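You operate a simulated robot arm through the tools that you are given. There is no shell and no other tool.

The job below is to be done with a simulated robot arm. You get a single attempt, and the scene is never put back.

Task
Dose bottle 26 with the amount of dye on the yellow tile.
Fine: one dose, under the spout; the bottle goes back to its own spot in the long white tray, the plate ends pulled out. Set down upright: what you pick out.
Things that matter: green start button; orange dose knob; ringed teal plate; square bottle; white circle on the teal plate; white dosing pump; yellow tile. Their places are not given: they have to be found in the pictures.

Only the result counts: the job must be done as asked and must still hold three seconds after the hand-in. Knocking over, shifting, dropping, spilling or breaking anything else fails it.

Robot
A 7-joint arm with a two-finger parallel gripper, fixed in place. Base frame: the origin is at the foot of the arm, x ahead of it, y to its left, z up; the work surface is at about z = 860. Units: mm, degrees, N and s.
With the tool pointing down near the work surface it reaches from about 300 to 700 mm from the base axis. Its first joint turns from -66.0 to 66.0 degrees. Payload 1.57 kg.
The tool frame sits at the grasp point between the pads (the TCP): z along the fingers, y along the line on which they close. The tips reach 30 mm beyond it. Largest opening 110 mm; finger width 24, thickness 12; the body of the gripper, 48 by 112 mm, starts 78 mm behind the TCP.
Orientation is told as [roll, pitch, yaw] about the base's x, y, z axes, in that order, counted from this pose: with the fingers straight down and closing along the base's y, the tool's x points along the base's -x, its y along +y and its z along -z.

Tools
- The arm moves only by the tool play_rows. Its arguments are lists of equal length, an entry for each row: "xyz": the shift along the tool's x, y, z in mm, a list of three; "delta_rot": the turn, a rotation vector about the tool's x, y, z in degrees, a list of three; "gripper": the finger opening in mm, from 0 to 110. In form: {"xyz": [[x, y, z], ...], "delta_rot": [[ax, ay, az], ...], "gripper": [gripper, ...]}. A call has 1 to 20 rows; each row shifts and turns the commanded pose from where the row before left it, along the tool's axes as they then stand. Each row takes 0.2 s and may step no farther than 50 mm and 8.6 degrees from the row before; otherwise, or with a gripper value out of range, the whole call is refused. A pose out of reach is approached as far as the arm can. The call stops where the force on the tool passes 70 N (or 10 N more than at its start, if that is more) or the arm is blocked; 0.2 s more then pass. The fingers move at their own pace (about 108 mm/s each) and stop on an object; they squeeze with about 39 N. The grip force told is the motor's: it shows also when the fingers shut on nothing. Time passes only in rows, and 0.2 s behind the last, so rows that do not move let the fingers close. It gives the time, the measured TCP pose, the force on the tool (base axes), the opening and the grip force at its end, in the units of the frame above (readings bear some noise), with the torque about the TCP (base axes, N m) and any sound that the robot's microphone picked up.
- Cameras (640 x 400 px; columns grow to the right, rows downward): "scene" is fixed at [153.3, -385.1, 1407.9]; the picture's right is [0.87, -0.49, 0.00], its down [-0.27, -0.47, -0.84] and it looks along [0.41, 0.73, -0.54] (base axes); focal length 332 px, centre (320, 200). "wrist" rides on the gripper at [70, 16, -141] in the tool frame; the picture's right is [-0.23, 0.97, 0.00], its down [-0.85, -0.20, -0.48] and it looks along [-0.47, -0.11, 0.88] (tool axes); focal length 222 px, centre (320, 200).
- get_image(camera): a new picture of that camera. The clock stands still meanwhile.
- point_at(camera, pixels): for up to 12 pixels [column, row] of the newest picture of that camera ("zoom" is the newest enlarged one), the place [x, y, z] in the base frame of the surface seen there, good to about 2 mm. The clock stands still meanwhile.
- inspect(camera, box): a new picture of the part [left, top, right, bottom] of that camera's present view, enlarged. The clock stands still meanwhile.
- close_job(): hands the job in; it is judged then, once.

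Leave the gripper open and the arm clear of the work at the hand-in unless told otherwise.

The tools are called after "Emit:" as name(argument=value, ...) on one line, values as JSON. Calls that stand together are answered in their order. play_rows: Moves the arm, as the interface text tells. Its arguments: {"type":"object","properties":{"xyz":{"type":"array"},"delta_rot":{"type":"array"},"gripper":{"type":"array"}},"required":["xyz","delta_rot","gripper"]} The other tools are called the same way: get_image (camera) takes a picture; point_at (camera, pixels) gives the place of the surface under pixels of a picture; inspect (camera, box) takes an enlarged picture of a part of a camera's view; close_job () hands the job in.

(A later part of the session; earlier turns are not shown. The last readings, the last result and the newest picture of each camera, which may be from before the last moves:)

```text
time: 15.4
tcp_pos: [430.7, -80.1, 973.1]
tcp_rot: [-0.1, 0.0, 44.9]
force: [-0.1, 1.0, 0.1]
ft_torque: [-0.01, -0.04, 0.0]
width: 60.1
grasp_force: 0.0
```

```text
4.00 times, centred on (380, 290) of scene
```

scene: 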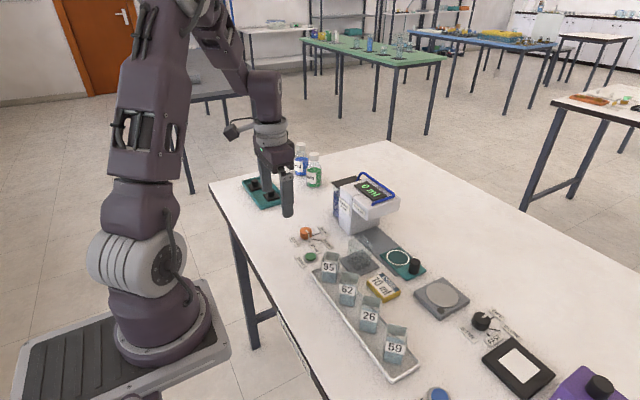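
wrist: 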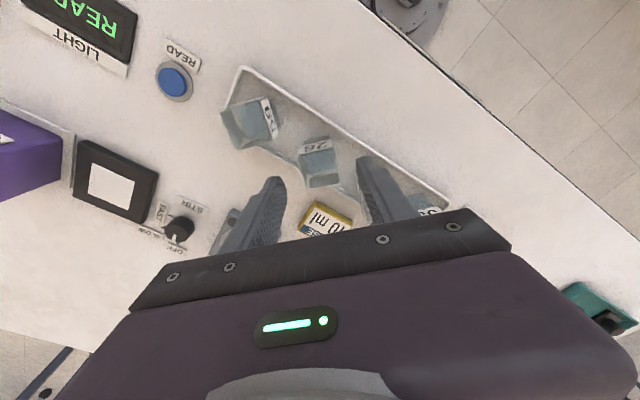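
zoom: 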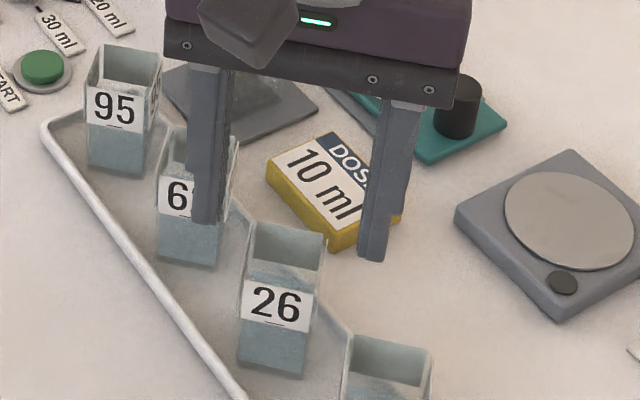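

The bottle sits centred between the fingers in the view (column ≈ 318, as the knob did). Going down 30 mm and looking again.

Emit:
play_rows(xyz=[[0.5, 1.0, 15], [0, 0, 12], [0, 0, 0]], delta_rot=[[0, 0, 0], [0, 0, 0], [0, 0, 0]], gripper=[60, 60, 60])

Emit:
inspect(camera="wrist", box=[260, 120, 380, 220])

Emit:
inspect(camera="scene", box=[330, 250, 430, 350])

```text
time: 16.2
tcp_pos: [430.1, -83.2, 946.2]
tcp_rot: [0.0, 0.0, 45.0]
force: [-0.4, 0.2, 0.0]
ft_torque: [0.03, 0.0, 0.0]
width: 60.0
grasp_force: 0.0
```

```text
4.00 times, centred on (320, 170) of wrist
```

zoom: 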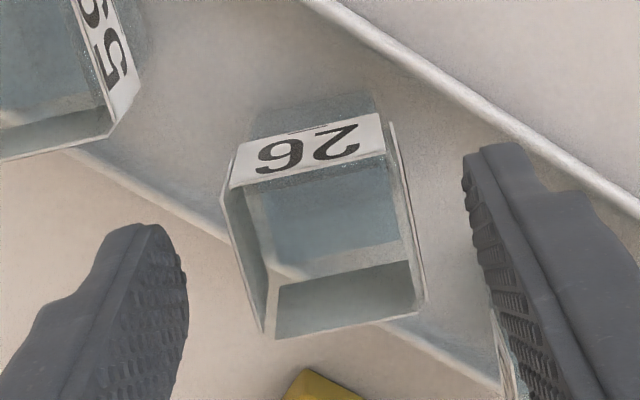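

```text
4.00 times, centred on (380, 300) of scene
```

zoom: 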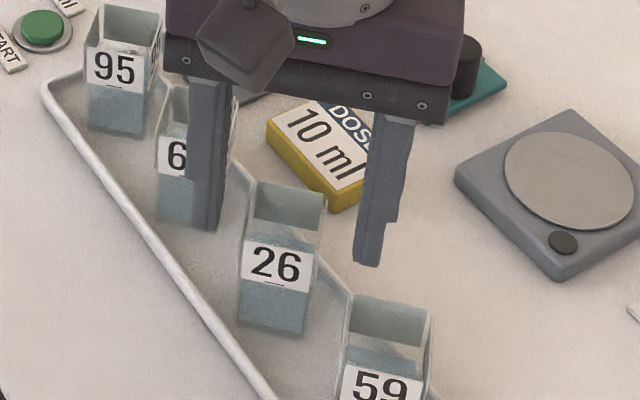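

The reported y of -83.2 is off from the expected -79.7; readings are noisy, so I'll hold still and read the pose a few more times.

Emit:
play_rows(xyz=[[0, 0, 0]], delta_rot=[[0, 0, 0]], gripper=[60])

Emit:
play_rows(xyz=[[0, 0, 0]], delta_rot=[[0, 0, 0]], gripper=[60])

Emit:
play_rows(xyz=[[0, 0, 0]], delta_rot=[[0, 0, 0]], gripper=[60])

```text
time: 16.6
tcp_pos: [430.6, -80.7, 946.0]
tcp_rot: [0.0, 0.0, 44.9]
force: [0.4, -0.6, -0.4]
ft_torque: [-0.02, -0.01, 0.03]
width: 60.1
grasp_force: 0.2
```

```text
time: 17.0
tcp_pos: [430.7, -81.8, 947.4]
tcp_rot: [0.0, 0.0, 45.0]
force: [0.2, 0.2, -0.2]
ft_torque: [0.04, -0.02, 0.0]
width: 60.0
grasp_force: 0.1
```

```text
time: 17.4
tcp_pos: [429.9, -82.6, 944.6]
tcp_rot: [0.0, -0.1, 45.0]
force: [-0.4, 0.5, -0.3]
ft_torque: [0.02, 0.04, -0.02]
width: 60.1
grasp_force: 0.1
```

Readings average (430.3, -82.1), about 2 mm off my reckoning. To be sure, I'll compare the finger pads and the bottle faces in the same picture.

Emit:
inspect(camera="wrist", box=[260, 120, 380, 220])

Emit:
point_at(camera="zoom", pixels=[[170, 260], [165, 300], [150, 340], [140, 380], [475, 190], [485, 240], [500, 290], [520, 350], [225, 185], [240, 250], [258, 320], [396, 150]])

Emit:
point_at(camera="zoom", pixels=[[405, 190], [414, 240], [422, 290], [240, 165], [380, 135], [330, 330], [265, 333], [420, 305], [310, 150], [280, 160], [350, 145], [390, 128]])

```text
4.00 times, centred on (320, 170) of wrist
```

zoom: 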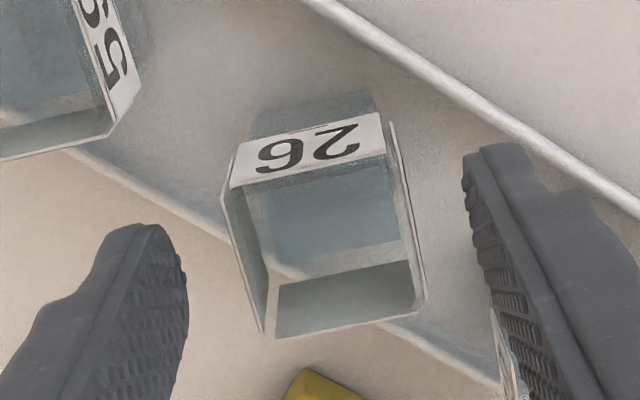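

```text
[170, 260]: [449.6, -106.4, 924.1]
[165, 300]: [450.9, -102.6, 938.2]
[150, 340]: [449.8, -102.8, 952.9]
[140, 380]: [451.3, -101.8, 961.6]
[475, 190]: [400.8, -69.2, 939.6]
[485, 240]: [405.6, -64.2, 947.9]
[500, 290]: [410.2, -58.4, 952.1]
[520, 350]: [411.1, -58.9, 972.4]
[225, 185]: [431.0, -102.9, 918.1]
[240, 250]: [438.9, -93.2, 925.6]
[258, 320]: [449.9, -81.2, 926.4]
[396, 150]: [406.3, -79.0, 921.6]
```

```text
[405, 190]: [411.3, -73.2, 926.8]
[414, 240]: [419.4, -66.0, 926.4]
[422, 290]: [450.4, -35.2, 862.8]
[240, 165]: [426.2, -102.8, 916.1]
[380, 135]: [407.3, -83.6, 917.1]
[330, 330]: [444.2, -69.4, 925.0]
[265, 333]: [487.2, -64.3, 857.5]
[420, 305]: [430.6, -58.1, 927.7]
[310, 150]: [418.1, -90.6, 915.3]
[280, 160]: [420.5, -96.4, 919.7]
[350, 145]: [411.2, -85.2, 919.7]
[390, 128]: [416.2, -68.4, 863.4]
```

Along the closing line the pads' middle is at -361.7 and the bottle's at -360.0, so I shift 1.6 mm along the tool's +y. Then I go down 38 mm to z ≈ 907 (tips at 877, above the tray rim at 872).

Emit:
play_rows(xyz=[[0, 1.6, 0], [0, 0, 13], [0, 0, 13], [0, 0, 8], [0, 0, 4], [0, 0, 0]], delta_rot=[[0, 0, 0], [0, 0, 0], [0, 0, 0], [0, 0, 0], [0, 0, 0], [0, 0, 0]], gripper=[60, 60, 60, 60, 60, 60])

Emit:
inspect(camera="scene", box=[330, 260, 430, 360])

Emit:
inspect(camera="wrist", box=[240, 120, 400, 240])

```text
time: 18.8
tcp_pos: [430.2, -77.0, 905.7]
tcp_rot: [-0.1, -0.1, 44.9]
force: [-0.6, -0.8, 0.8]
ft_torque: [0.04, 0.04, -0.04]
width: 60.4
grasp_force: 0.0
```

```text
4.00 times, centred on (380, 310) of scene
```

zoom: 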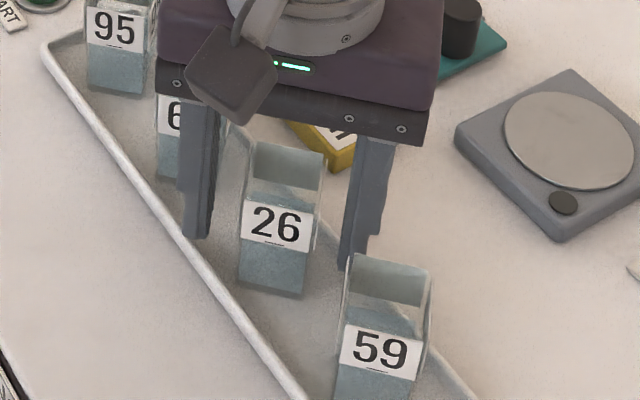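

```text
3.33 times, centred on (320, 180) of wrist
```

zoom: 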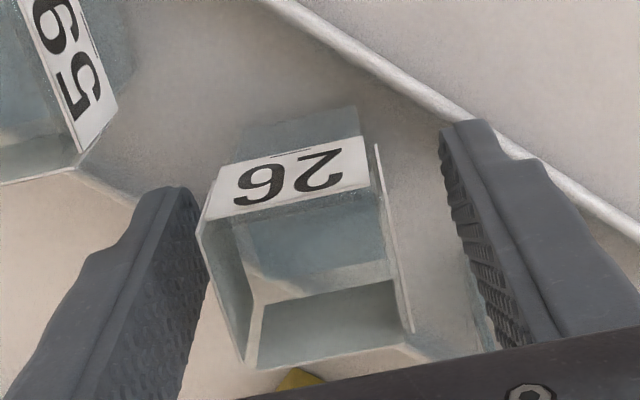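

Fingers are down around bottle 26 with no force. A quick check of both gaps before closing.

Emit:
point_at(camera="zoom", pixels=[[190, 240], [185, 290], [175, 340], [165, 380], [450, 180], [465, 230], [480, 280], [500, 320], [207, 235], [225, 290], [385, 210], [400, 280]])

```text
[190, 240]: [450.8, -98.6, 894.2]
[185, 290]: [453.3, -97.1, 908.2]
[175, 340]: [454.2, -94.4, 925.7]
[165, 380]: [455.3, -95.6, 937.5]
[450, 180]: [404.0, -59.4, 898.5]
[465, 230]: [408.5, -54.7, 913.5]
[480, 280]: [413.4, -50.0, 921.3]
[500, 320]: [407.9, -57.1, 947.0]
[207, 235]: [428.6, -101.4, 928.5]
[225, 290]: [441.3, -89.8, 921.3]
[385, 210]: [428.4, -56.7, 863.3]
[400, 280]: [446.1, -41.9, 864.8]
```

Relative to the bottle the pads are now centred within half a millimetre. I'll close gradually onto it.

Emit:
play_rows(xyz=[[0, 0, 0], [0, 0, 0], [0, 0, 0], [0, 0, 0]], delta_rot=[[0, 0, 0], [0, 0, 0], [0, 0, 0], [0, 0, 0]], gripper=[45, 37, 30, 30])

Emit:
play_rows(xyz=[[0, 0, 0]], delta_rot=[[0, 0, 0]], gripper=[30])

Emit:
inspect(camera="wrist", box=[240, 120, 400, 240])

```text
time: 19.8
tcp_pos: [431.2, -77.7, 907.6]
tcp_rot: [0.0, 0.0, 45.0]
force: [-0.1, 0.1, 0.3]
ft_torque: [0.01, 0.02, -0.01]
width: 33.1
grasp_force: 38.8
```

```text
time: 20.2
tcp_pos: [431.1, -77.4, 907.0]
tcp_rot: [0.0, 0.0, 45.1]
force: [1.4, 0.4, 1.0]
ft_torque: [-0.01, -0.03, 0.02]
width: 33.3
grasp_force: 39.4
```

```text
3.33 times, centred on (320, 180) of wrist
```

zoom: 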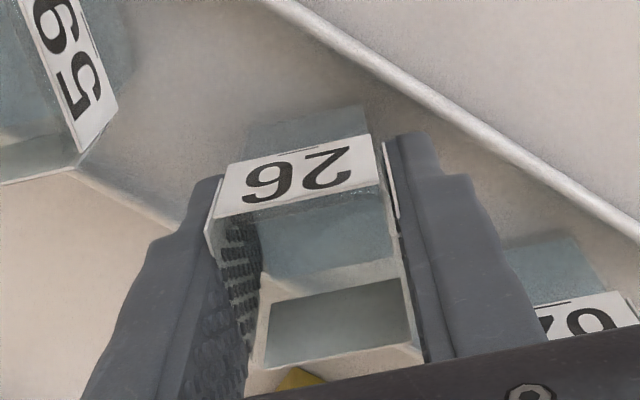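

Bottle 26 is held (33.2 mm, 39 N). Before lifting, I'll measure the ring and handle from the fixed scene camera for a second estimate.

Emit:
inspect(camera="scene", box=[370, 230, 440, 290])

```text
6.67 times, centred on (405, 260) of scene
```

zoom: 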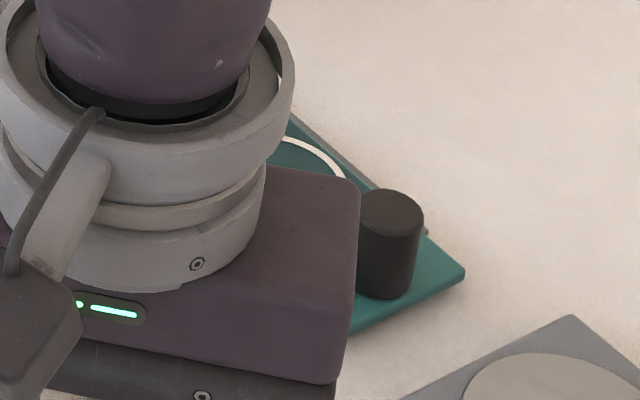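

The arm hides the ring from here. I'll lift the bottle smoothly 78 mm straight up first.

Emit:
play_rows(xyz=[[0, 0, -3], [0, 0, -6], [0, 0, -9], [0, 0, -10], [0, 0, -10], [0, 0, -10], [0, 0, -10], [0, 0, -9], [0, 0, -7], [0, 0, -4], [0, 0, 0]], delta_rot=[[0, 0, 0], [0, 0, 0], [0, 0, 0], [0, 0, 0], [0, 0, 0], [0, 0, 0], [0, 0, 0], [0, 0, 0], [0, 0, 0], [0, 0, 0], [0, 0, 0]], gripper=[30, 30, 30, 30, 30, 30, 30, 30, 30, 30, 30])

Emit:
get_image(camera="scene")

Emit:
get_image(camera="wrist")

```text
time: 22.6
tcp_pos: [430.1, -78.5, 984.9]
tcp_rot: [0.0, 0.0, 44.9]
force: [0.1, 0.2, -0.6]
ft_torque: [0.01, 0.01, -0.02]
width: 33.1
grasp_force: 38.8
```

```text
taken
```

scene: 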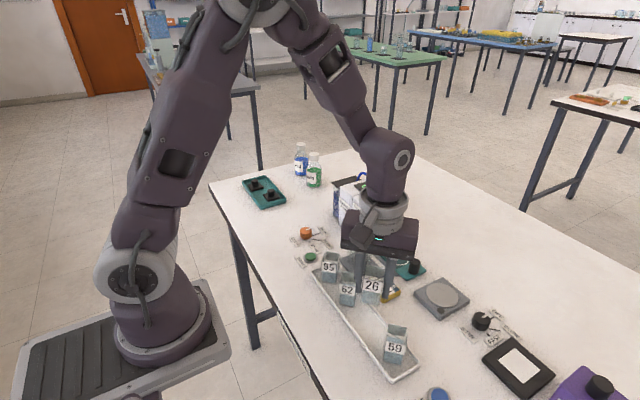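

```text
taken
```

wrist: 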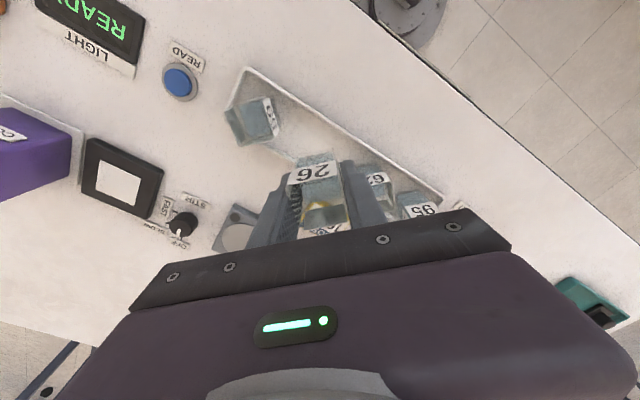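

The bottle hangs free at z ≈ 985 (its base about 943). I'll carry it along +x to x ≈ 600 at y ≈ -79, away from the glass block, gently because of the liquid.

Emit:
play_rows(xyz=[[-5.66, -5.66, 0], [-8.49, -8.49, 0], [-10.61, -10.61, 0], [-10.61, -10.61, 0], [-10.61, -10.61, 0], [-10.61, -10.61, 0], [-10.61, -10.61, 0], [-10.61, -10.61, 0], [-10.61, -10.61, 0], [-10.61, -10.61, 0], [-10.61, -10.61, 0], [-7.07, -7.07, 0], [-3.54, -3.54, 0], [0, 0, 0]], delta_rot=[[0, 0, 0], [0, 0, 0], [0, 0, 0], [0, 0, 0], [0, 0, 0], [0, 0, 0], [0, 0, 0], [0, 0, 0], [0, 0, 0], [0, 0, 0], [0, 0, 0], [0, 0, 0], [0, 0, 0], [0, 0, 0]], gripper=[30, 30, 30, 30, 30, 30, 30, 30, 30, 30, 30, 30, 30, 30])

Emit:
get_image(camera="scene")

Emit:
get_image(camera="wrist")

Emit:
inspect(camera="scene", box=[360, 220, 450, 290])

```text
time: 25.6
tcp_pos: [599.8, -78.2, 984.5]
tcp_rot: [0.0, 0.0, 45.0]
force: [0.5, 0.2, -0.9]
ft_torque: [0.01, 0.01, -0.02]
width: 33.4
grasp_force: 39.1
```

```text
taken
```

scene: 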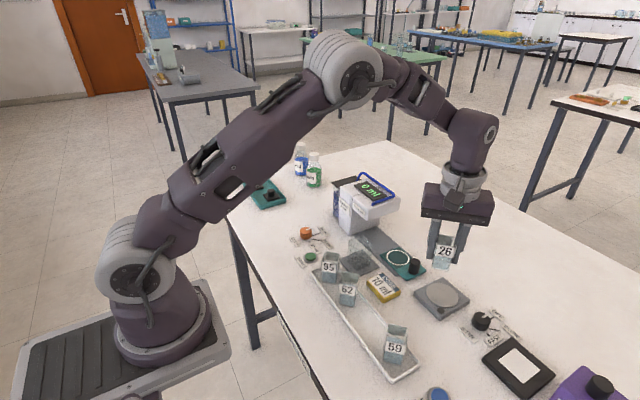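

```text
taken
```

wrist: 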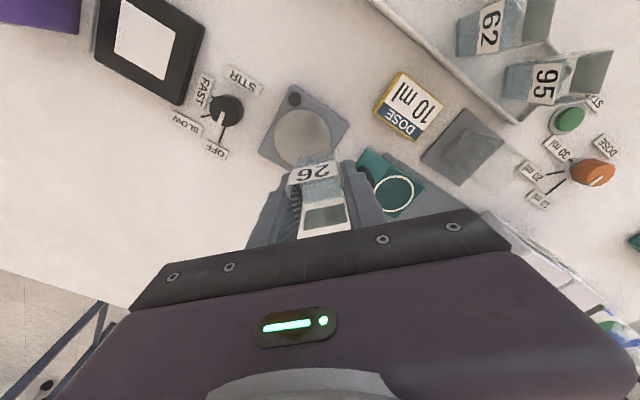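

```text
5.71 times, centred on (405, 255) of scene
```

zoom: 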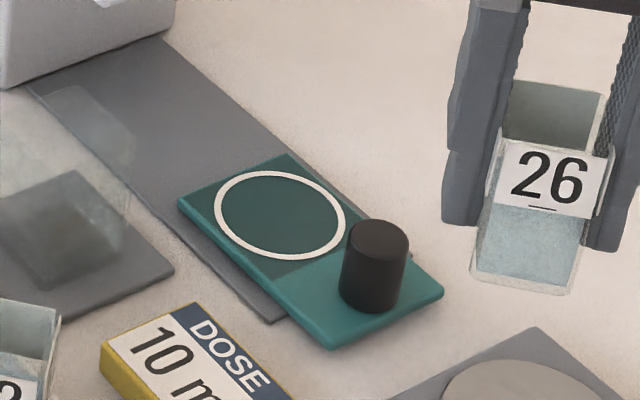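

The ring and the handle are well in view. I'll measure ring rim points, plate corners, handle and bottle in this zoom.

Emit:
point_at(camera="zoom", pixels=[[219, 212], [342, 218], [264, 174], [297, 256], [280, 215], [235, 240], [328, 190], [230, 185], [335, 240], [288, 157], [183, 204], [440, 291]])

Emit:
point_at(camera="zoom", pixels=[[377, 238], [347, 238], [408, 238], [378, 222], [378, 254], [375, 308], [345, 295], [403, 295], [330, 345], [370, 280], [520, 275], [548, 180]])

Emit:
inspect(camera="wrist", box=[340, 140, 440, 230])

```text
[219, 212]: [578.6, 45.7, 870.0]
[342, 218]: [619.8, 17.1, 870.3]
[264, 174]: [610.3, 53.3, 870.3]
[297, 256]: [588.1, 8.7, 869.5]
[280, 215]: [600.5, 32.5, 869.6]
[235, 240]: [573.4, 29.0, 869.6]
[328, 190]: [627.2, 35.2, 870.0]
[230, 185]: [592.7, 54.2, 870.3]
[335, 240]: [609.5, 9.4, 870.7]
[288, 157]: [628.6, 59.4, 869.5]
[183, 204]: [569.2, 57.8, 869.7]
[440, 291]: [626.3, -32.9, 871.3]
```

```text
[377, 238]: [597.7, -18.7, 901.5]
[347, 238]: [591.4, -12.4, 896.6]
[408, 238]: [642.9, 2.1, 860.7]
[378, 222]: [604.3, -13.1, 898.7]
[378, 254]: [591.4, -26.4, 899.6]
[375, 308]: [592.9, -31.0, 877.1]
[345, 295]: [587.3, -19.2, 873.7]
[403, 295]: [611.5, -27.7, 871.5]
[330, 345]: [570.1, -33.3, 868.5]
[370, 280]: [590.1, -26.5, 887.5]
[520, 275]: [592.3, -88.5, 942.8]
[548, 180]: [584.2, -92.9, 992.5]
```

```text
4.44 times, centred on (390, 185) of wrist
```

zoom: 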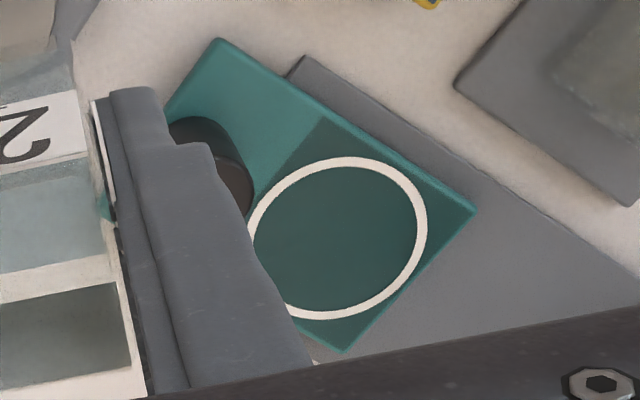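

Scene camera gives ring centre ≈ (600, 31.6); the wrist camera earlier gave (599, 36.5). I'll measure the ring from this wrist zoom too, to settle the y value.

Emit:
point_at(camera="zoom", pixels=[[422, 235], [345, 162], [262, 205], [340, 315], [400, 290], [400, 180], [290, 170], [300, 308], [338, 240], [473, 210], [222, 42], [343, 350]])

Emit:
play_rows(xyz=[[0, 0, 0]], delta_rot=[[0, 0, 0]], gripper=[30])

Emit:
play_rows(xyz=[[0, 0, 0]], delta_rot=[[0, 0, 0]], gripper=[30])

Emit:
inspect(camera="wrist", box=[340, 140, 440, 230])

Emit:
point_at(camera="zoom", pixels=[[422, 235], [345, 162], [262, 205], [340, 315], [400, 290], [400, 180], [290, 170], [300, 308], [338, 240], [473, 210], [222, 42], [343, 350]])

```text
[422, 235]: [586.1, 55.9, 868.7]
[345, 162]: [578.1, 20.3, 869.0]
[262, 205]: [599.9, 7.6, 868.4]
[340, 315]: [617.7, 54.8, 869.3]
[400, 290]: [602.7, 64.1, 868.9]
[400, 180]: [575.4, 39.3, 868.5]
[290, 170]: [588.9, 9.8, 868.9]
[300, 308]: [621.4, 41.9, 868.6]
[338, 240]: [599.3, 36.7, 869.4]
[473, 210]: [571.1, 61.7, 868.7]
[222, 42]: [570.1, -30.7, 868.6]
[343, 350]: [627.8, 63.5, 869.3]
```

```text
time: 26.0
tcp_pos: [599.5, -76.5, 984.6]
tcp_rot: [0.0, 0.0, 45.0]
force: [-0.5, -0.4, -0.5]
ft_torque: [0.01, -0.01, 0.02]
width: 32.9
grasp_force: 38.9
```

```text
time: 26.4
tcp_pos: [599.2, -76.6, 984.1]
tcp_rot: [0.0, 0.0, 45.0]
force: [-0.1, -0.6, -0.2]
ft_torque: [0.02, -0.03, 0.01]
width: 32.9
grasp_force: 39.0
```

```text
4.44 times, centred on (390, 185) of wrist
```

zoom: 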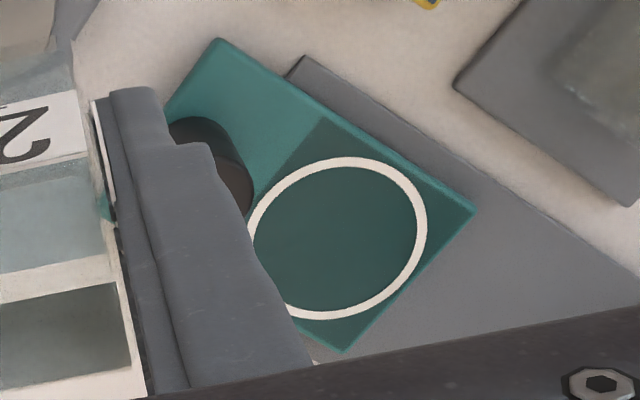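

```text
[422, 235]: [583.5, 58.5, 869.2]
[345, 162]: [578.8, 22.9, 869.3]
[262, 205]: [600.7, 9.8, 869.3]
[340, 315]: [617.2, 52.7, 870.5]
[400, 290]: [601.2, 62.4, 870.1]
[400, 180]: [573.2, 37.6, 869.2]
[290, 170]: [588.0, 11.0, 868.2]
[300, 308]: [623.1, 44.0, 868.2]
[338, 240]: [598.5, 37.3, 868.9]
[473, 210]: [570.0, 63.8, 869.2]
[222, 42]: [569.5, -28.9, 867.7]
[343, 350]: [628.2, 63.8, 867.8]
```

Relative to the TCP the wrist puts the ring 113.7 mm further in +y and level in x (wrist points follow the noisy pose reading, so relative values are best); the scene gives a bit less, so I'll use 113.3. First I measure the pump's head so the gripper won't touch it.

Emit:
inspect(camera="scene", box=[325, 165, 415, 245])

Emit:
point_at(camera="scene", pixels=[[365, 205], [375, 215], [373, 221], [390, 212], [398, 203], [398, 195], [395, 183], [385, 180], [372, 203], [375, 207], [380, 222], [345, 230]])

```text
5.00 times, centred on (370, 205) of scene
```

zoom: 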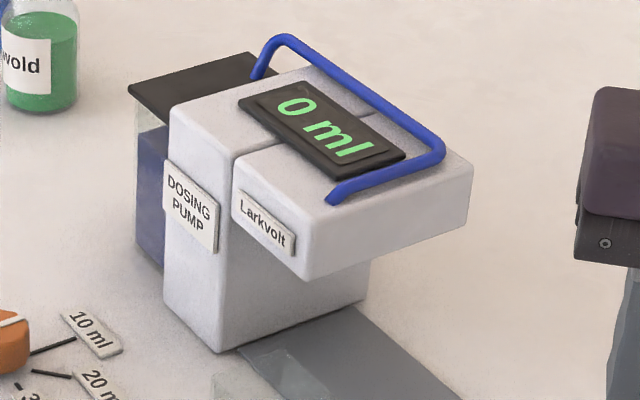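

```text
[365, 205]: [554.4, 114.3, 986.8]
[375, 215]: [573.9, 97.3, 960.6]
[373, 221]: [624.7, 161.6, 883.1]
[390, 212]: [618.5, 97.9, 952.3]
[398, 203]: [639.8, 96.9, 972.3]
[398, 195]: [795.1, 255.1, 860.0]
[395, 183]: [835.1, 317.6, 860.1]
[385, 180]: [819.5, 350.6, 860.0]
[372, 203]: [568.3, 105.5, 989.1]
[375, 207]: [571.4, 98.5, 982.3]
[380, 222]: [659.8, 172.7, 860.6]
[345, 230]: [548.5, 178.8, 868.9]
```

The pump head's front is at y ≈ 97–100, bottom z ≈ 948, top ≈ 990. At yaw 45 the gripper body would come within 6 mm of it, so I'll turn the held bottle slowly to yaw 90 here (body then only ±24 mm in y).

Emit:
play_rows(xyz=[[0, 0, 0], [0, 0, 0], [0, 0, 0], [0, 0, 0], [0, 0, 0], [0, 0, 0], [0, 0, 0], [0, 0, 0], [0, 0, 0], [0, 0, 0], [0, 0, 0]], delta_rot=[[0, 0, -3], [0, 0, -5], [0, 0, -5], [0, 0, -5], [0, 0, -5], [0, 0, -5], [0, 0, -5], [0, 0, -5], [0, 0, -5], [0, 0, -2], [0, 0, 0]], gripper=[30, 30, 30, 30, 30, 30, 30, 30, 30, 30, 30])

Emit:
get_image(camera="wrist")

Emit:
get_image(camera="scene")

```text
time: 28.8
tcp_pos: [599.5, -76.3, 984.3]
tcp_rot: [0.0, 0.1, 89.9]
force: [-1.3, 0.5, -0.7]
ft_torque: [0.01, -0.02, 0.04]
width: 32.9
grasp_force: 38.9
```

```text
taken
```

wrist: 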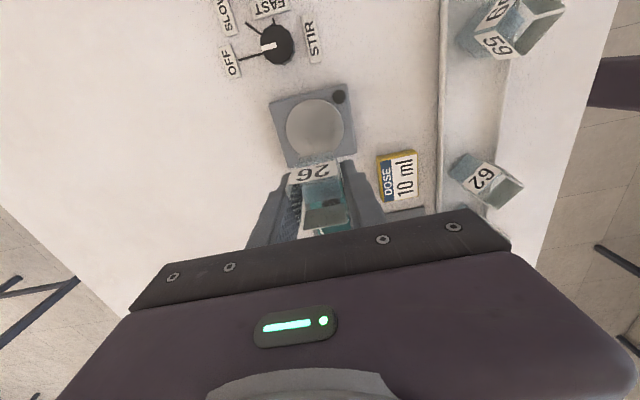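

```text
taken
```

scene: 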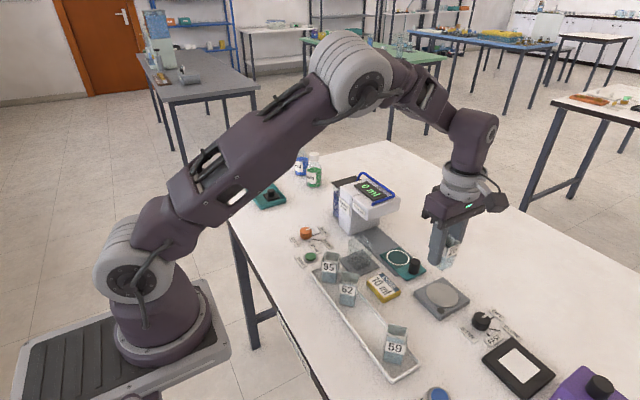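

Yaw 90 reached. Now carry the bottle 113.3 mm in +y (tool -x) at the same height, over the ring.

Emit:
play_rows(xyz=[[-6, 0, 0], [-10, 0, 0], [-14, 0, 0], [-14, 0, 0], [-14, 0, 0], [-14, 0, 0], [-14, 0, 0], [-14, 0, 0], [-9, 0, 0], [-4.3, 0, 0], [0, 0, 0]], delta_rot=[[0, 0, 0], [0, 0, 0], [0, 0, 0], [0, 0, 0], [0, 0, 0], [0, 0, 0], [0, 0, 0], [0, 0, 0], [0, 0, 0], [0, 0, 0], [0, 0, 0]], gripper=[30, 30, 30, 30, 30, 30, 30, 30, 30, 30, 30])

Emit:
get_image(camera="wrist")

Emit:
inspect(camera="scene", box=[340, 150, 460, 290])

```text
time: 31.2
tcp_pos: [598.0, 34.5, 985.6]
tcp_rot: [0.0, 0.0, 90.1]
force: [-0.4, 0.2, -1.1]
ft_torque: [0.02, -0.04, 0.02]
width: 33.1
grasp_force: 39.3
```

```text
taken
```

wrist: 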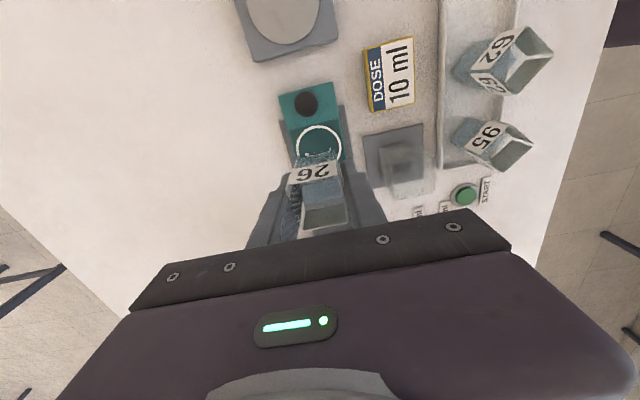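

```text
2.86 times, centred on (400, 220) of scene
```

zoom: 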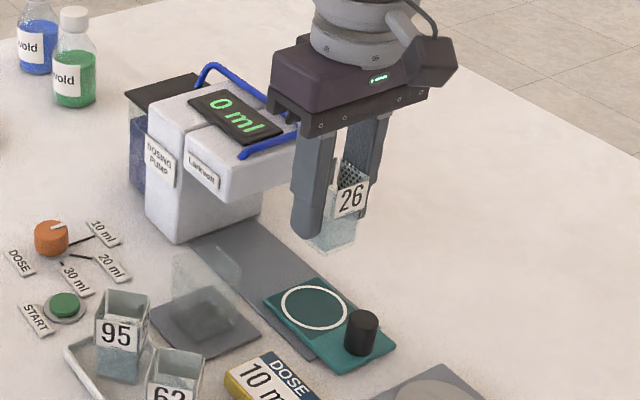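

The bottle is above the ring, gripper clear of the pump head. I'll come down 62 mm and check the alignment before touching down.

Emit:
play_rows(xyz=[[0, 0, 5], [0, 0, 10], [0, 0, 12], [0, 0, 12], [0, 0, 12], [0, 0, 8], [0, 0, 3], [0, 0, 0]], delta_rot=[[0, 0, 0], [0, 0, 0], [0, 0, 0], [0, 0, 0], [0, 0, 0], [0, 0, 0], [0, 0, 0], [0, 0, 0]], gripper=[30, 30, 30, 30, 30, 30, 30, 30])

Emit:
inspect(camera="wrist", box=[260, 80, 400, 240])

Emit:
inspect(camera="scene", box=[360, 210, 440, 280])

```text
time: 33.0
tcp_pos: [600.3, 35.1, 924.4]
tcp_rot: [0.1, 0.1, 90.0]
force: [0.2, -0.1, -0.8]
ft_torque: [-0.02, -0.05, -0.03]
width: 33.1
grasp_force: 39.2
```

```text
2.50 times, centred on (330, 160) of wrist
```

zoom: 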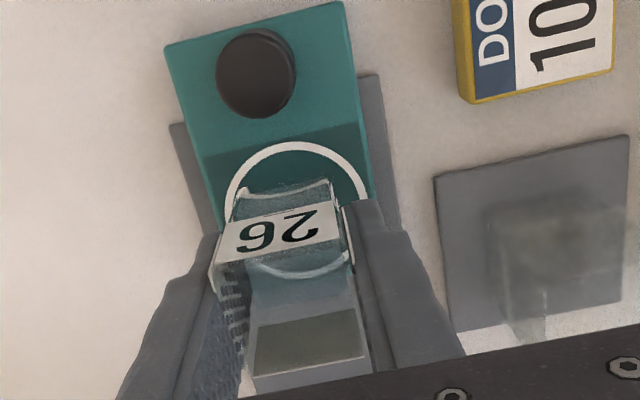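

```text
5.71 times, centred on (400, 245) of scene
```

zoom: 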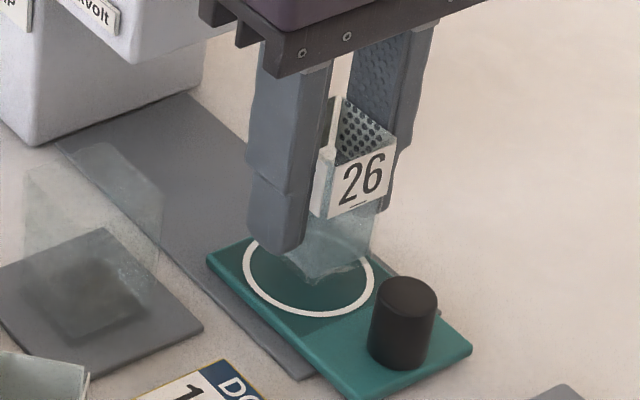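

About 11 mm above the plate. Down 8 mm, then in 1 mm steps watching the force.

Emit:
play_rows(xyz=[[0, 0, 4], [0, 0, 3], [0, 0, 1], [0, 0, 0]], delta_rot=[[0, 0, 0], [0, 0, 0], [0, 0, 0], [0, 0, 0]], gripper=[30, 30, 30, 30])

Emit:
inspect(camera="scene", box=[370, 225, 430, 275])

Emit:
inspect(camera="wrist", box=[280, 120, 360, 220])

```text
time: 34.0
tcp_pos: [600.5, 34.4, 915.2]
tcp_rot: [0.0, 0.0, 90.0]
force: [0.2, -0.1, 0.0]
ft_torque: [0.0, -0.01, -0.02]
width: 33.2
grasp_force: 39.1
```

```text
8.00 times, centred on (400, 250) of scene
```

zoom: 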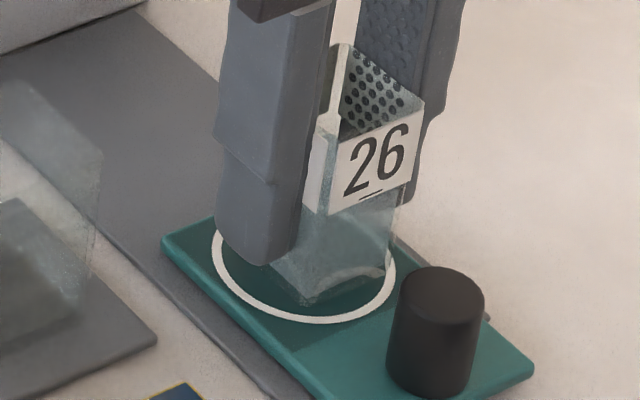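

```text
4.00 times, centred on (320, 170) of wrist
```

zoom: 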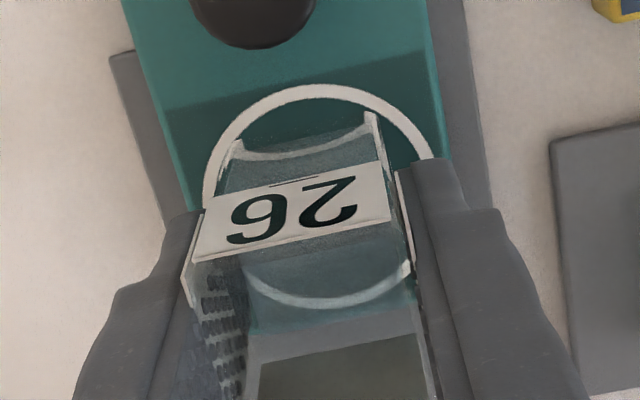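

The bottle is about 3 mm above the plate. To check centring, I'll compare label corners and ring points in the same scene zoom.

Emit:
inspect(camera="scene", box=[375, 230, 420, 270])

Emit:
point_at(camera="zoom", pixels=[[335, 260], [450, 215], [340, 210], [455, 155], [395, 210], [365, 230], [430, 190], [395, 320], [350, 330], [430, 290], [280, 250], [260, 220]])

```text
10.00 times, centred on (398, 250) of scene
```

zoom: 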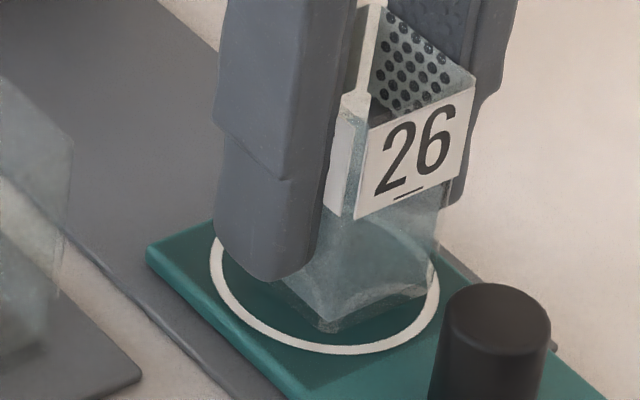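

```text
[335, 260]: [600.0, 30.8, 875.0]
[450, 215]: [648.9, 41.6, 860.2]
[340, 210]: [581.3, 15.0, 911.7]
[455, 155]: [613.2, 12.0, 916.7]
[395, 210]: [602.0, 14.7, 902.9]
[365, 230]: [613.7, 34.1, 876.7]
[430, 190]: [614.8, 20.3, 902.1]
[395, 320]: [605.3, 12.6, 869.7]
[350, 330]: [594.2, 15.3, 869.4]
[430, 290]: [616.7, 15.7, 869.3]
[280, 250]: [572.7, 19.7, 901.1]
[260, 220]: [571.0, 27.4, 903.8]
```

In the scene camera's own coordinates, the front label face is at y ≈ 14.5 (centre ≈ 31) and the ring centre is 31.6; x matches too. I'll lower in 1 mm steps.

Emit:
play_rows(xyz=[[0, 0, 1], [0, 0, 0]], delta_rot=[[0, 0, 0], [0, 0, 0]], gripper=[30, 30])

Emit:
play_rows(xyz=[[0, 0, 1], [0, 0, 0]], delta_rot=[[0, 0, 0], [0, 0, 0]], gripper=[30, 30])

Emit:
play_rows(xyz=[[0, 0, 0.7], [0, 0, 0]], delta_rot=[[0, 0, 0], [0, 0, 0]], gripper=[30, 30])

```text
time: 34.6
tcp_pos: [599.9, 34.4, 913.3]
tcp_rot: [-0.1, 0.0, 90.1]
force: [-0.6, -0.6, -0.5]
ft_torque: [-0.02, 0.01, 0.0]
width: 33.2
grasp_force: 38.7
```

```text
time: 35.2
tcp_pos: [598.4, 35.0, 913.3]
tcp_rot: [-0.1, 0.0, 90.0]
force: [-0.5, -0.4, 0.2]
ft_torque: [-0.03, 0.0, 0.01]
width: 33.2
grasp_force: 38.9
```

```text
time: 35.8
tcp_pos: [600.1, 33.5, 911.9]
tcp_rot: [-0.1, 0.0, 89.9]
force: [0.1, 0.1, -0.1]
ft_torque: [-0.02, 0.02, -0.02]
width: 33.1
grasp_force: 39.0
```

No contact yet at commanded z ≈ 912. Continuing in 0.7 mm steps.

Emit:
play_rows(xyz=[[0, 0, 0.7], [0, 0, 0]], delta_rot=[[0, 0, 0], [0, 0, 0]], gripper=[30, 30])

Emit:
play_rows(xyz=[[0, 0, 0.7], [0, 0, 0]], delta_rot=[[0, 0, 0], [0, 0, 0]], gripper=[30, 30])

```text
time: 36.4
tcp_pos: [599.2, 36.4, 911.7]
tcp_rot: [0.0, 0.0, 89.9]
force: [-0.9, 0.6, 6.4]
ft_torque: [-0.03, 0.1, 0.01]
width: 33.1
grasp_force: 38.4
```

```text
time: 37.0
tcp_pos: [600.4, 34.7, 911.9]
tcp_rot: [-0.1, 0.0, 90.1]
force: [-5.7, -0.2, 19.7]
ft_torque: [-0.03, 0.25, -0.02]
width: 32.9
grasp_force: 39.0
```

Contact: 6 N, then 20 N. I'll relieve 0.6 mm and open the fingers to 60 mm.

Emit:
play_rows(xyz=[[0, 0, -0.6], [0, 0, 0], [0, 0, 0], [0, 0, 0]], delta_rot=[[0, 0, 0], [0, 0, 0], [0, 0, 0], [0, 0, 0]], gripper=[30, 36, 45, 60])

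Emit:
inspect(camera="scene", box=[370, 225, 430, 275])

Emit:
inspect(camera="wrist", box=[260, 100, 380, 220])

```text
time: 38.0
tcp_pos: [599.4, 35.6, 911.3]
tcp_rot: [0.0, 0.0, 90.1]
force: [0.1, 0.1, 0.1]
ft_torque: [0.0, 0.03, 0.03]
width: 59.9
grasp_force: 0.1
```

```text
8.00 times, centred on (400, 250) of scene
```

zoom: 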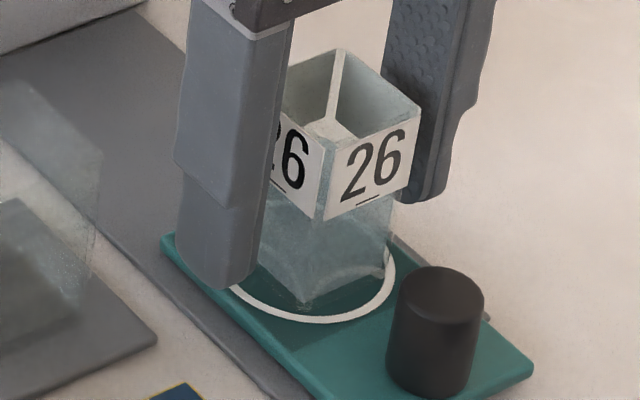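

```text
3.33 times, centred on (320, 160) of wrist
```

zoom: 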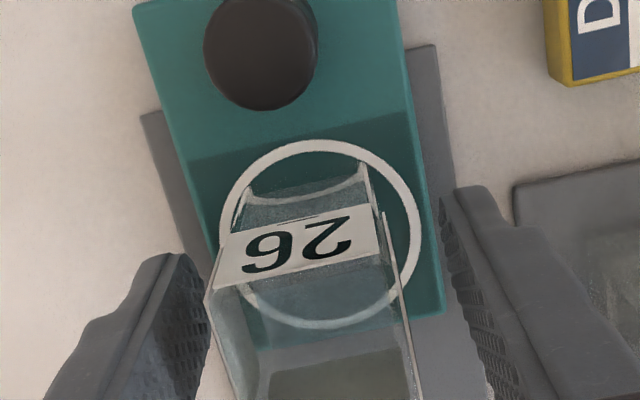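

Bottle 26 stands upright inside the ring, nothing touching it. I'll rise straight up 65 mm so the tips clear its top.

Emit:
play_rows(xyz=[[0, 0, -5], [0, 0, -15], [0, 0, -20], [0, 0, -25], [0, 0, 0]], delta_rot=[[0, 0, 0], [0, 0, 0], [0, 0, 0], [0, 0, 0], [0, 0, 0]], gripper=[60, 60, 60, 60, 60])

Emit:
get_image(camera="wrist")

Emit:
inspect(camera="scene", box=[370, 225, 430, 275])

```text
time: 39.2
tcp_pos: [600.0, 34.0, 975.7]
tcp_rot: [0.0, 0.0, 90.0]
force: [0.0, -1.3, 0.4]
ft_torque: [0.03, 0.0, 0.02]
width: 60.0
grasp_force: 0.0
```

```text
taken
```

wrist: 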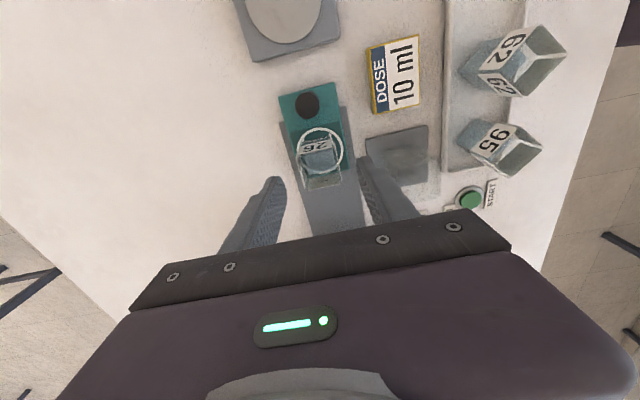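

```text
8.00 times, centred on (400, 250) of scene
```

zoom: 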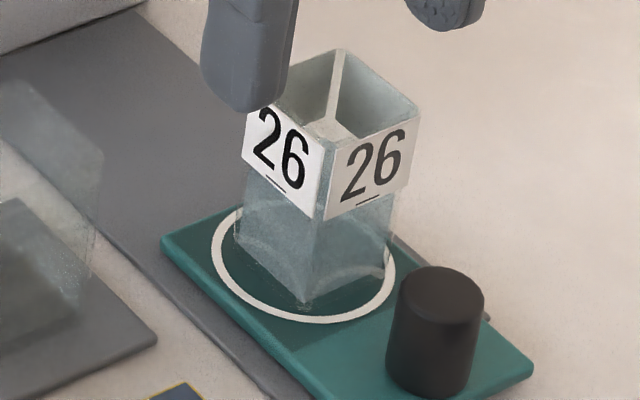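

The bottle stands well, but looks a few mm toward +x in the ring. I'll measure it against the ring from the wrist picture now that the view is open.

Emit:
inspect(camera="wrist", box=[270, 75, 370, 200])

Emit:
inspect(camera="wrist", box=[290, 120, 350, 195])

```text
3.20 times, centred on (320, 138) of wrist
```

zoom: 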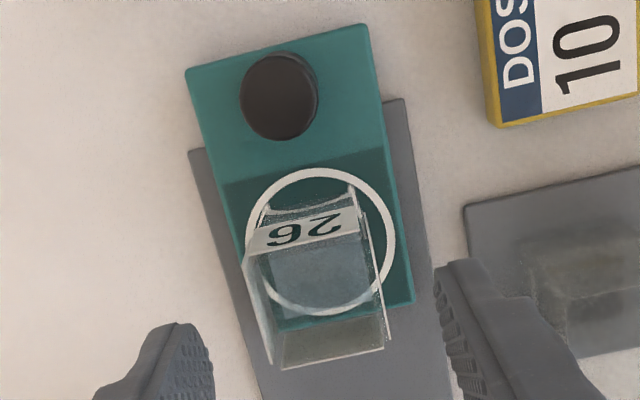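

```text
5.33 times, centred on (320, 158) of wrist
```

zoom: 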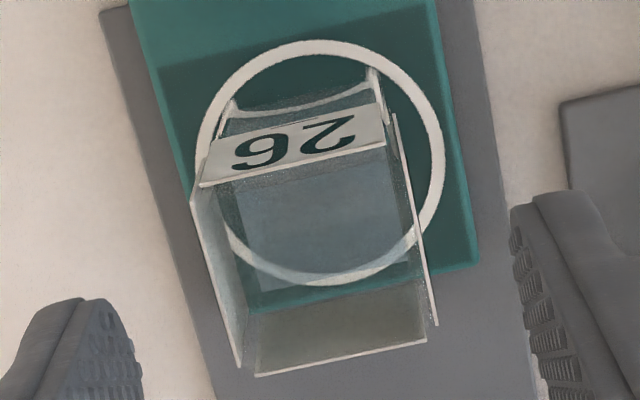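

Measured in this zoom, the bottle's base is centred in the ring to within about 1–2 mm, good. Now I measure the handle (wrist ≈ (307, 105)) relative to the TCP.

Emit:
inspect(camera="wrist", box=[280, 75, 340, 130])

Emit:
point_at(camera="wrist", pixels=[[307, 105], [301, 105], [313, 105], [307, 98], [307, 113], [303, 100], [311, 110], [308, 103], [297, 105], [318, 107]])

```text
7.27 times, centred on (310, 102) of wrist
```

zoom: 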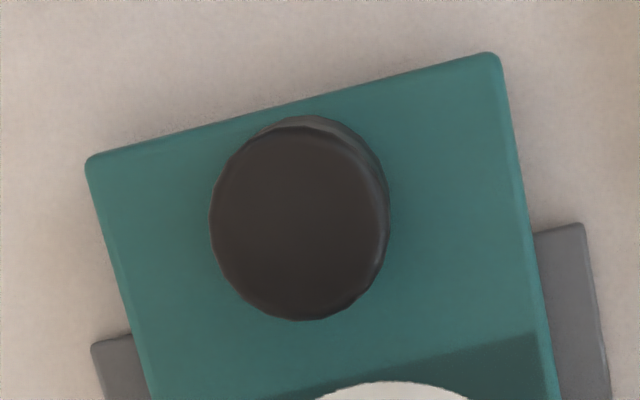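

```text
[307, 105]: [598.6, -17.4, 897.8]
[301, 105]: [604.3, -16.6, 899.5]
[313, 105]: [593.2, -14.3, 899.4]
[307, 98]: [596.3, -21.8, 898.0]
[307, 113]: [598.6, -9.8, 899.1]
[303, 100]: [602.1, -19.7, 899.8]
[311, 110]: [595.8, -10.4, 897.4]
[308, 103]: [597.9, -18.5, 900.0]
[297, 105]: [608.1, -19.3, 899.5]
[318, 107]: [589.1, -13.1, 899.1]
```

Handle centre relative to the TCP is (-1.2, -50.4), diameter about 22, top z ≈ 899. To keep the gripper body clear of the pump head during the push, I'll move over the handle and tilt the tool 15 degrees so its body leans away (toward -y), then come down part way.

Emit:
play_rows(xyz=[[17.8, 0.4, 0], [17.8, 0.4, 0], [17.8, 0.4, 0], [0, 0, 0], [0, 0, 0], [0, 0, 0], [3.88, 0, 14.49], [3.88, 0, 14.49], [0, 0, 0]], delta_rot=[[0, 0, 0], [0, 0, 0], [0, 0, 0], [0, -5, 0], [0, -5, 0], [0, -5, 0], [0, 0, 0], [0, 0, 0], [0, 0, 0]], gripper=[60, 55, 50, 50, 50, 50, 50, 50, 50])

Emit:
get_image(camera="wrist")

Emit:
inspect(camera="scene", box=[350, 170, 450, 290])

```text
time: 41.2
tcp_pos: [597.7, -18.8, 944.0]
tcp_rot: [0.0, -15.0, 90.0]
force: [0.4, 0.1, 1.4]
ft_torque: [-0.03, 0.0, -0.02]
width: 50.2
grasp_force: 0.0
```

```text
taken
```

wrist: 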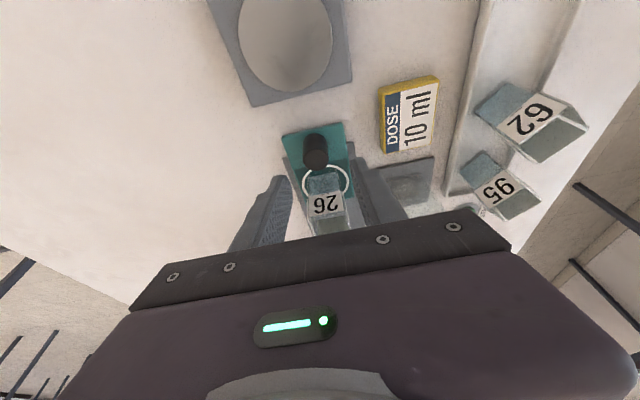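

```text
3.33 times, centred on (400, 230) of scene
```

zoom: 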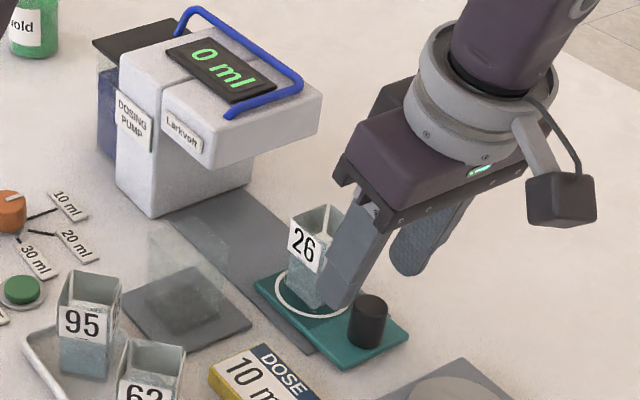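

The tilt works: body leaning away, fingers either side of the handle in x. I'll go down another 36 mm to z ≈ 908.

Emit:
play_rows(xyz=[[3.11, 0, 11.59], [3.11, 0, 11.59], [2.07, 0, 7.73], [1.04, 0, 3.86], [0, 0, 0]], delta_rot=[[0, 0, 0], [0, 0, 0], [0, 0, 0], [0, 0, 0], [0, 0, 0]], gripper=[50, 50, 50, 50, 50])

Emit:
inspect(camera="wrist", box=[250, 100, 390, 240])

Emit:
inspect(camera="scene", box=[370, 210, 450, 290])

```text
time: 42.4
tcp_pos: [597.9, -17.9, 908.7]
tcp_rot: [0.1, -15.0, 90.0]
force: [-0.4, -0.2, 0.7]
ft_torque: [-0.03, 0.0, -0.01]
width: 50.1
grasp_force: 0.0
```

```text
2.86 times, centred on (320, 170) of wrist
```

zoom: 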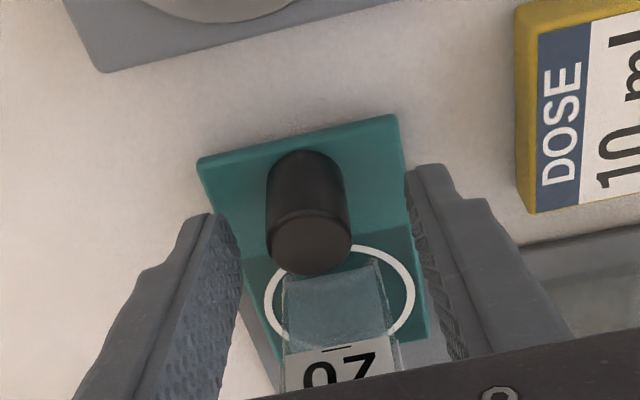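

```text
5.00 times, centred on (410, 250) of scene
```

zoom: 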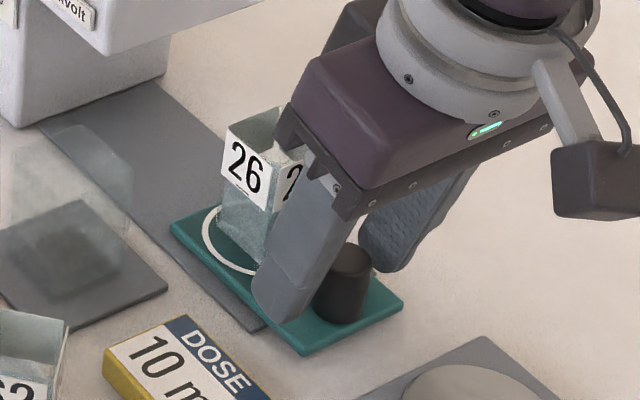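

The handle is between the pads and the bottle is untouched. I'll close on the handle.

Emit:
play_rows(xyz=[[0, 0, 0], [0, 0, 0], [0, 0, 0], [0, 0, 0]], delta_rot=[[0, 0, 0], [0, 0, 0], [0, 0, 0], [0, 0, 0]], gripper=[36, 27, 18, 18])

Emit:
inspect(camera="wrist", box=[250, 100, 390, 240])

Emit:
inspect(camera="scene", box=[370, 210, 450, 290])

```text
time: 43.4
tcp_pos: [598.0, -17.7, 909.9]
tcp_rot: [-0.1, -15.0, 90.0]
force: [8.1, -1.0, -1.4]
ft_torque: [0.05, -0.12, 0.0]
width: 25.7
grasp_force: 4.6
```

```text
2.86 times, centred on (320, 170) of wrist
```

zoom: 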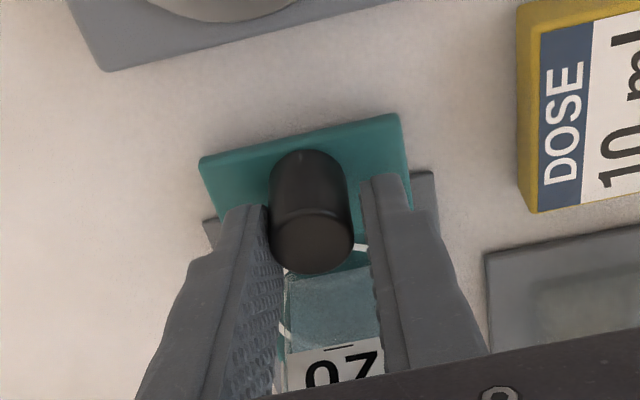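

```text
5.00 times, centred on (410, 250) of scene
```

zoom: 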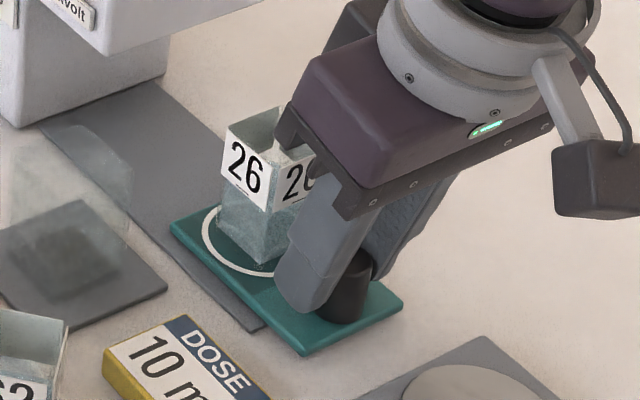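

Width 25.7 with +8 N in x: the +x finger touched first, so the handle lies about 1.8 mm further in +x. I'll shift that way (tool -y) and finish closing.

Emit:
play_rows(xyz=[[0, -0.9, 0], [0, -0.9, 0], [0, 0, 0], [0, 0, 0]], delta_rot=[[0, 0, 0], [0, 0, 0], [0, 0, 0], [0, 0, 0]], gripper=[25.5, 24, 18, 18])

Emit:
inspect(camera="wrist", box=[250, 100, 390, 240])

```text
time: 44.4
tcp_pos: [599.3, -19.3, 910.4]
tcp_rot: [0.1, -15.0, 90.0]
force: [4.1, 0.0, -2.1]
ft_torque: [-0.02, -0.07, -0.02]
width: 22.0
grasp_force: 2.0
```

```text
2.86 times, centred on (320, 170) of wrist
```

zoom: 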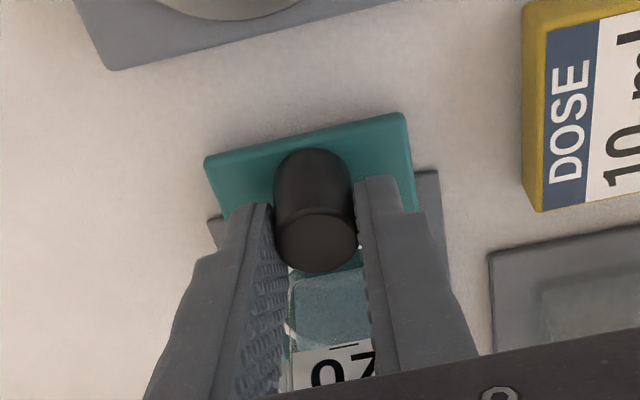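

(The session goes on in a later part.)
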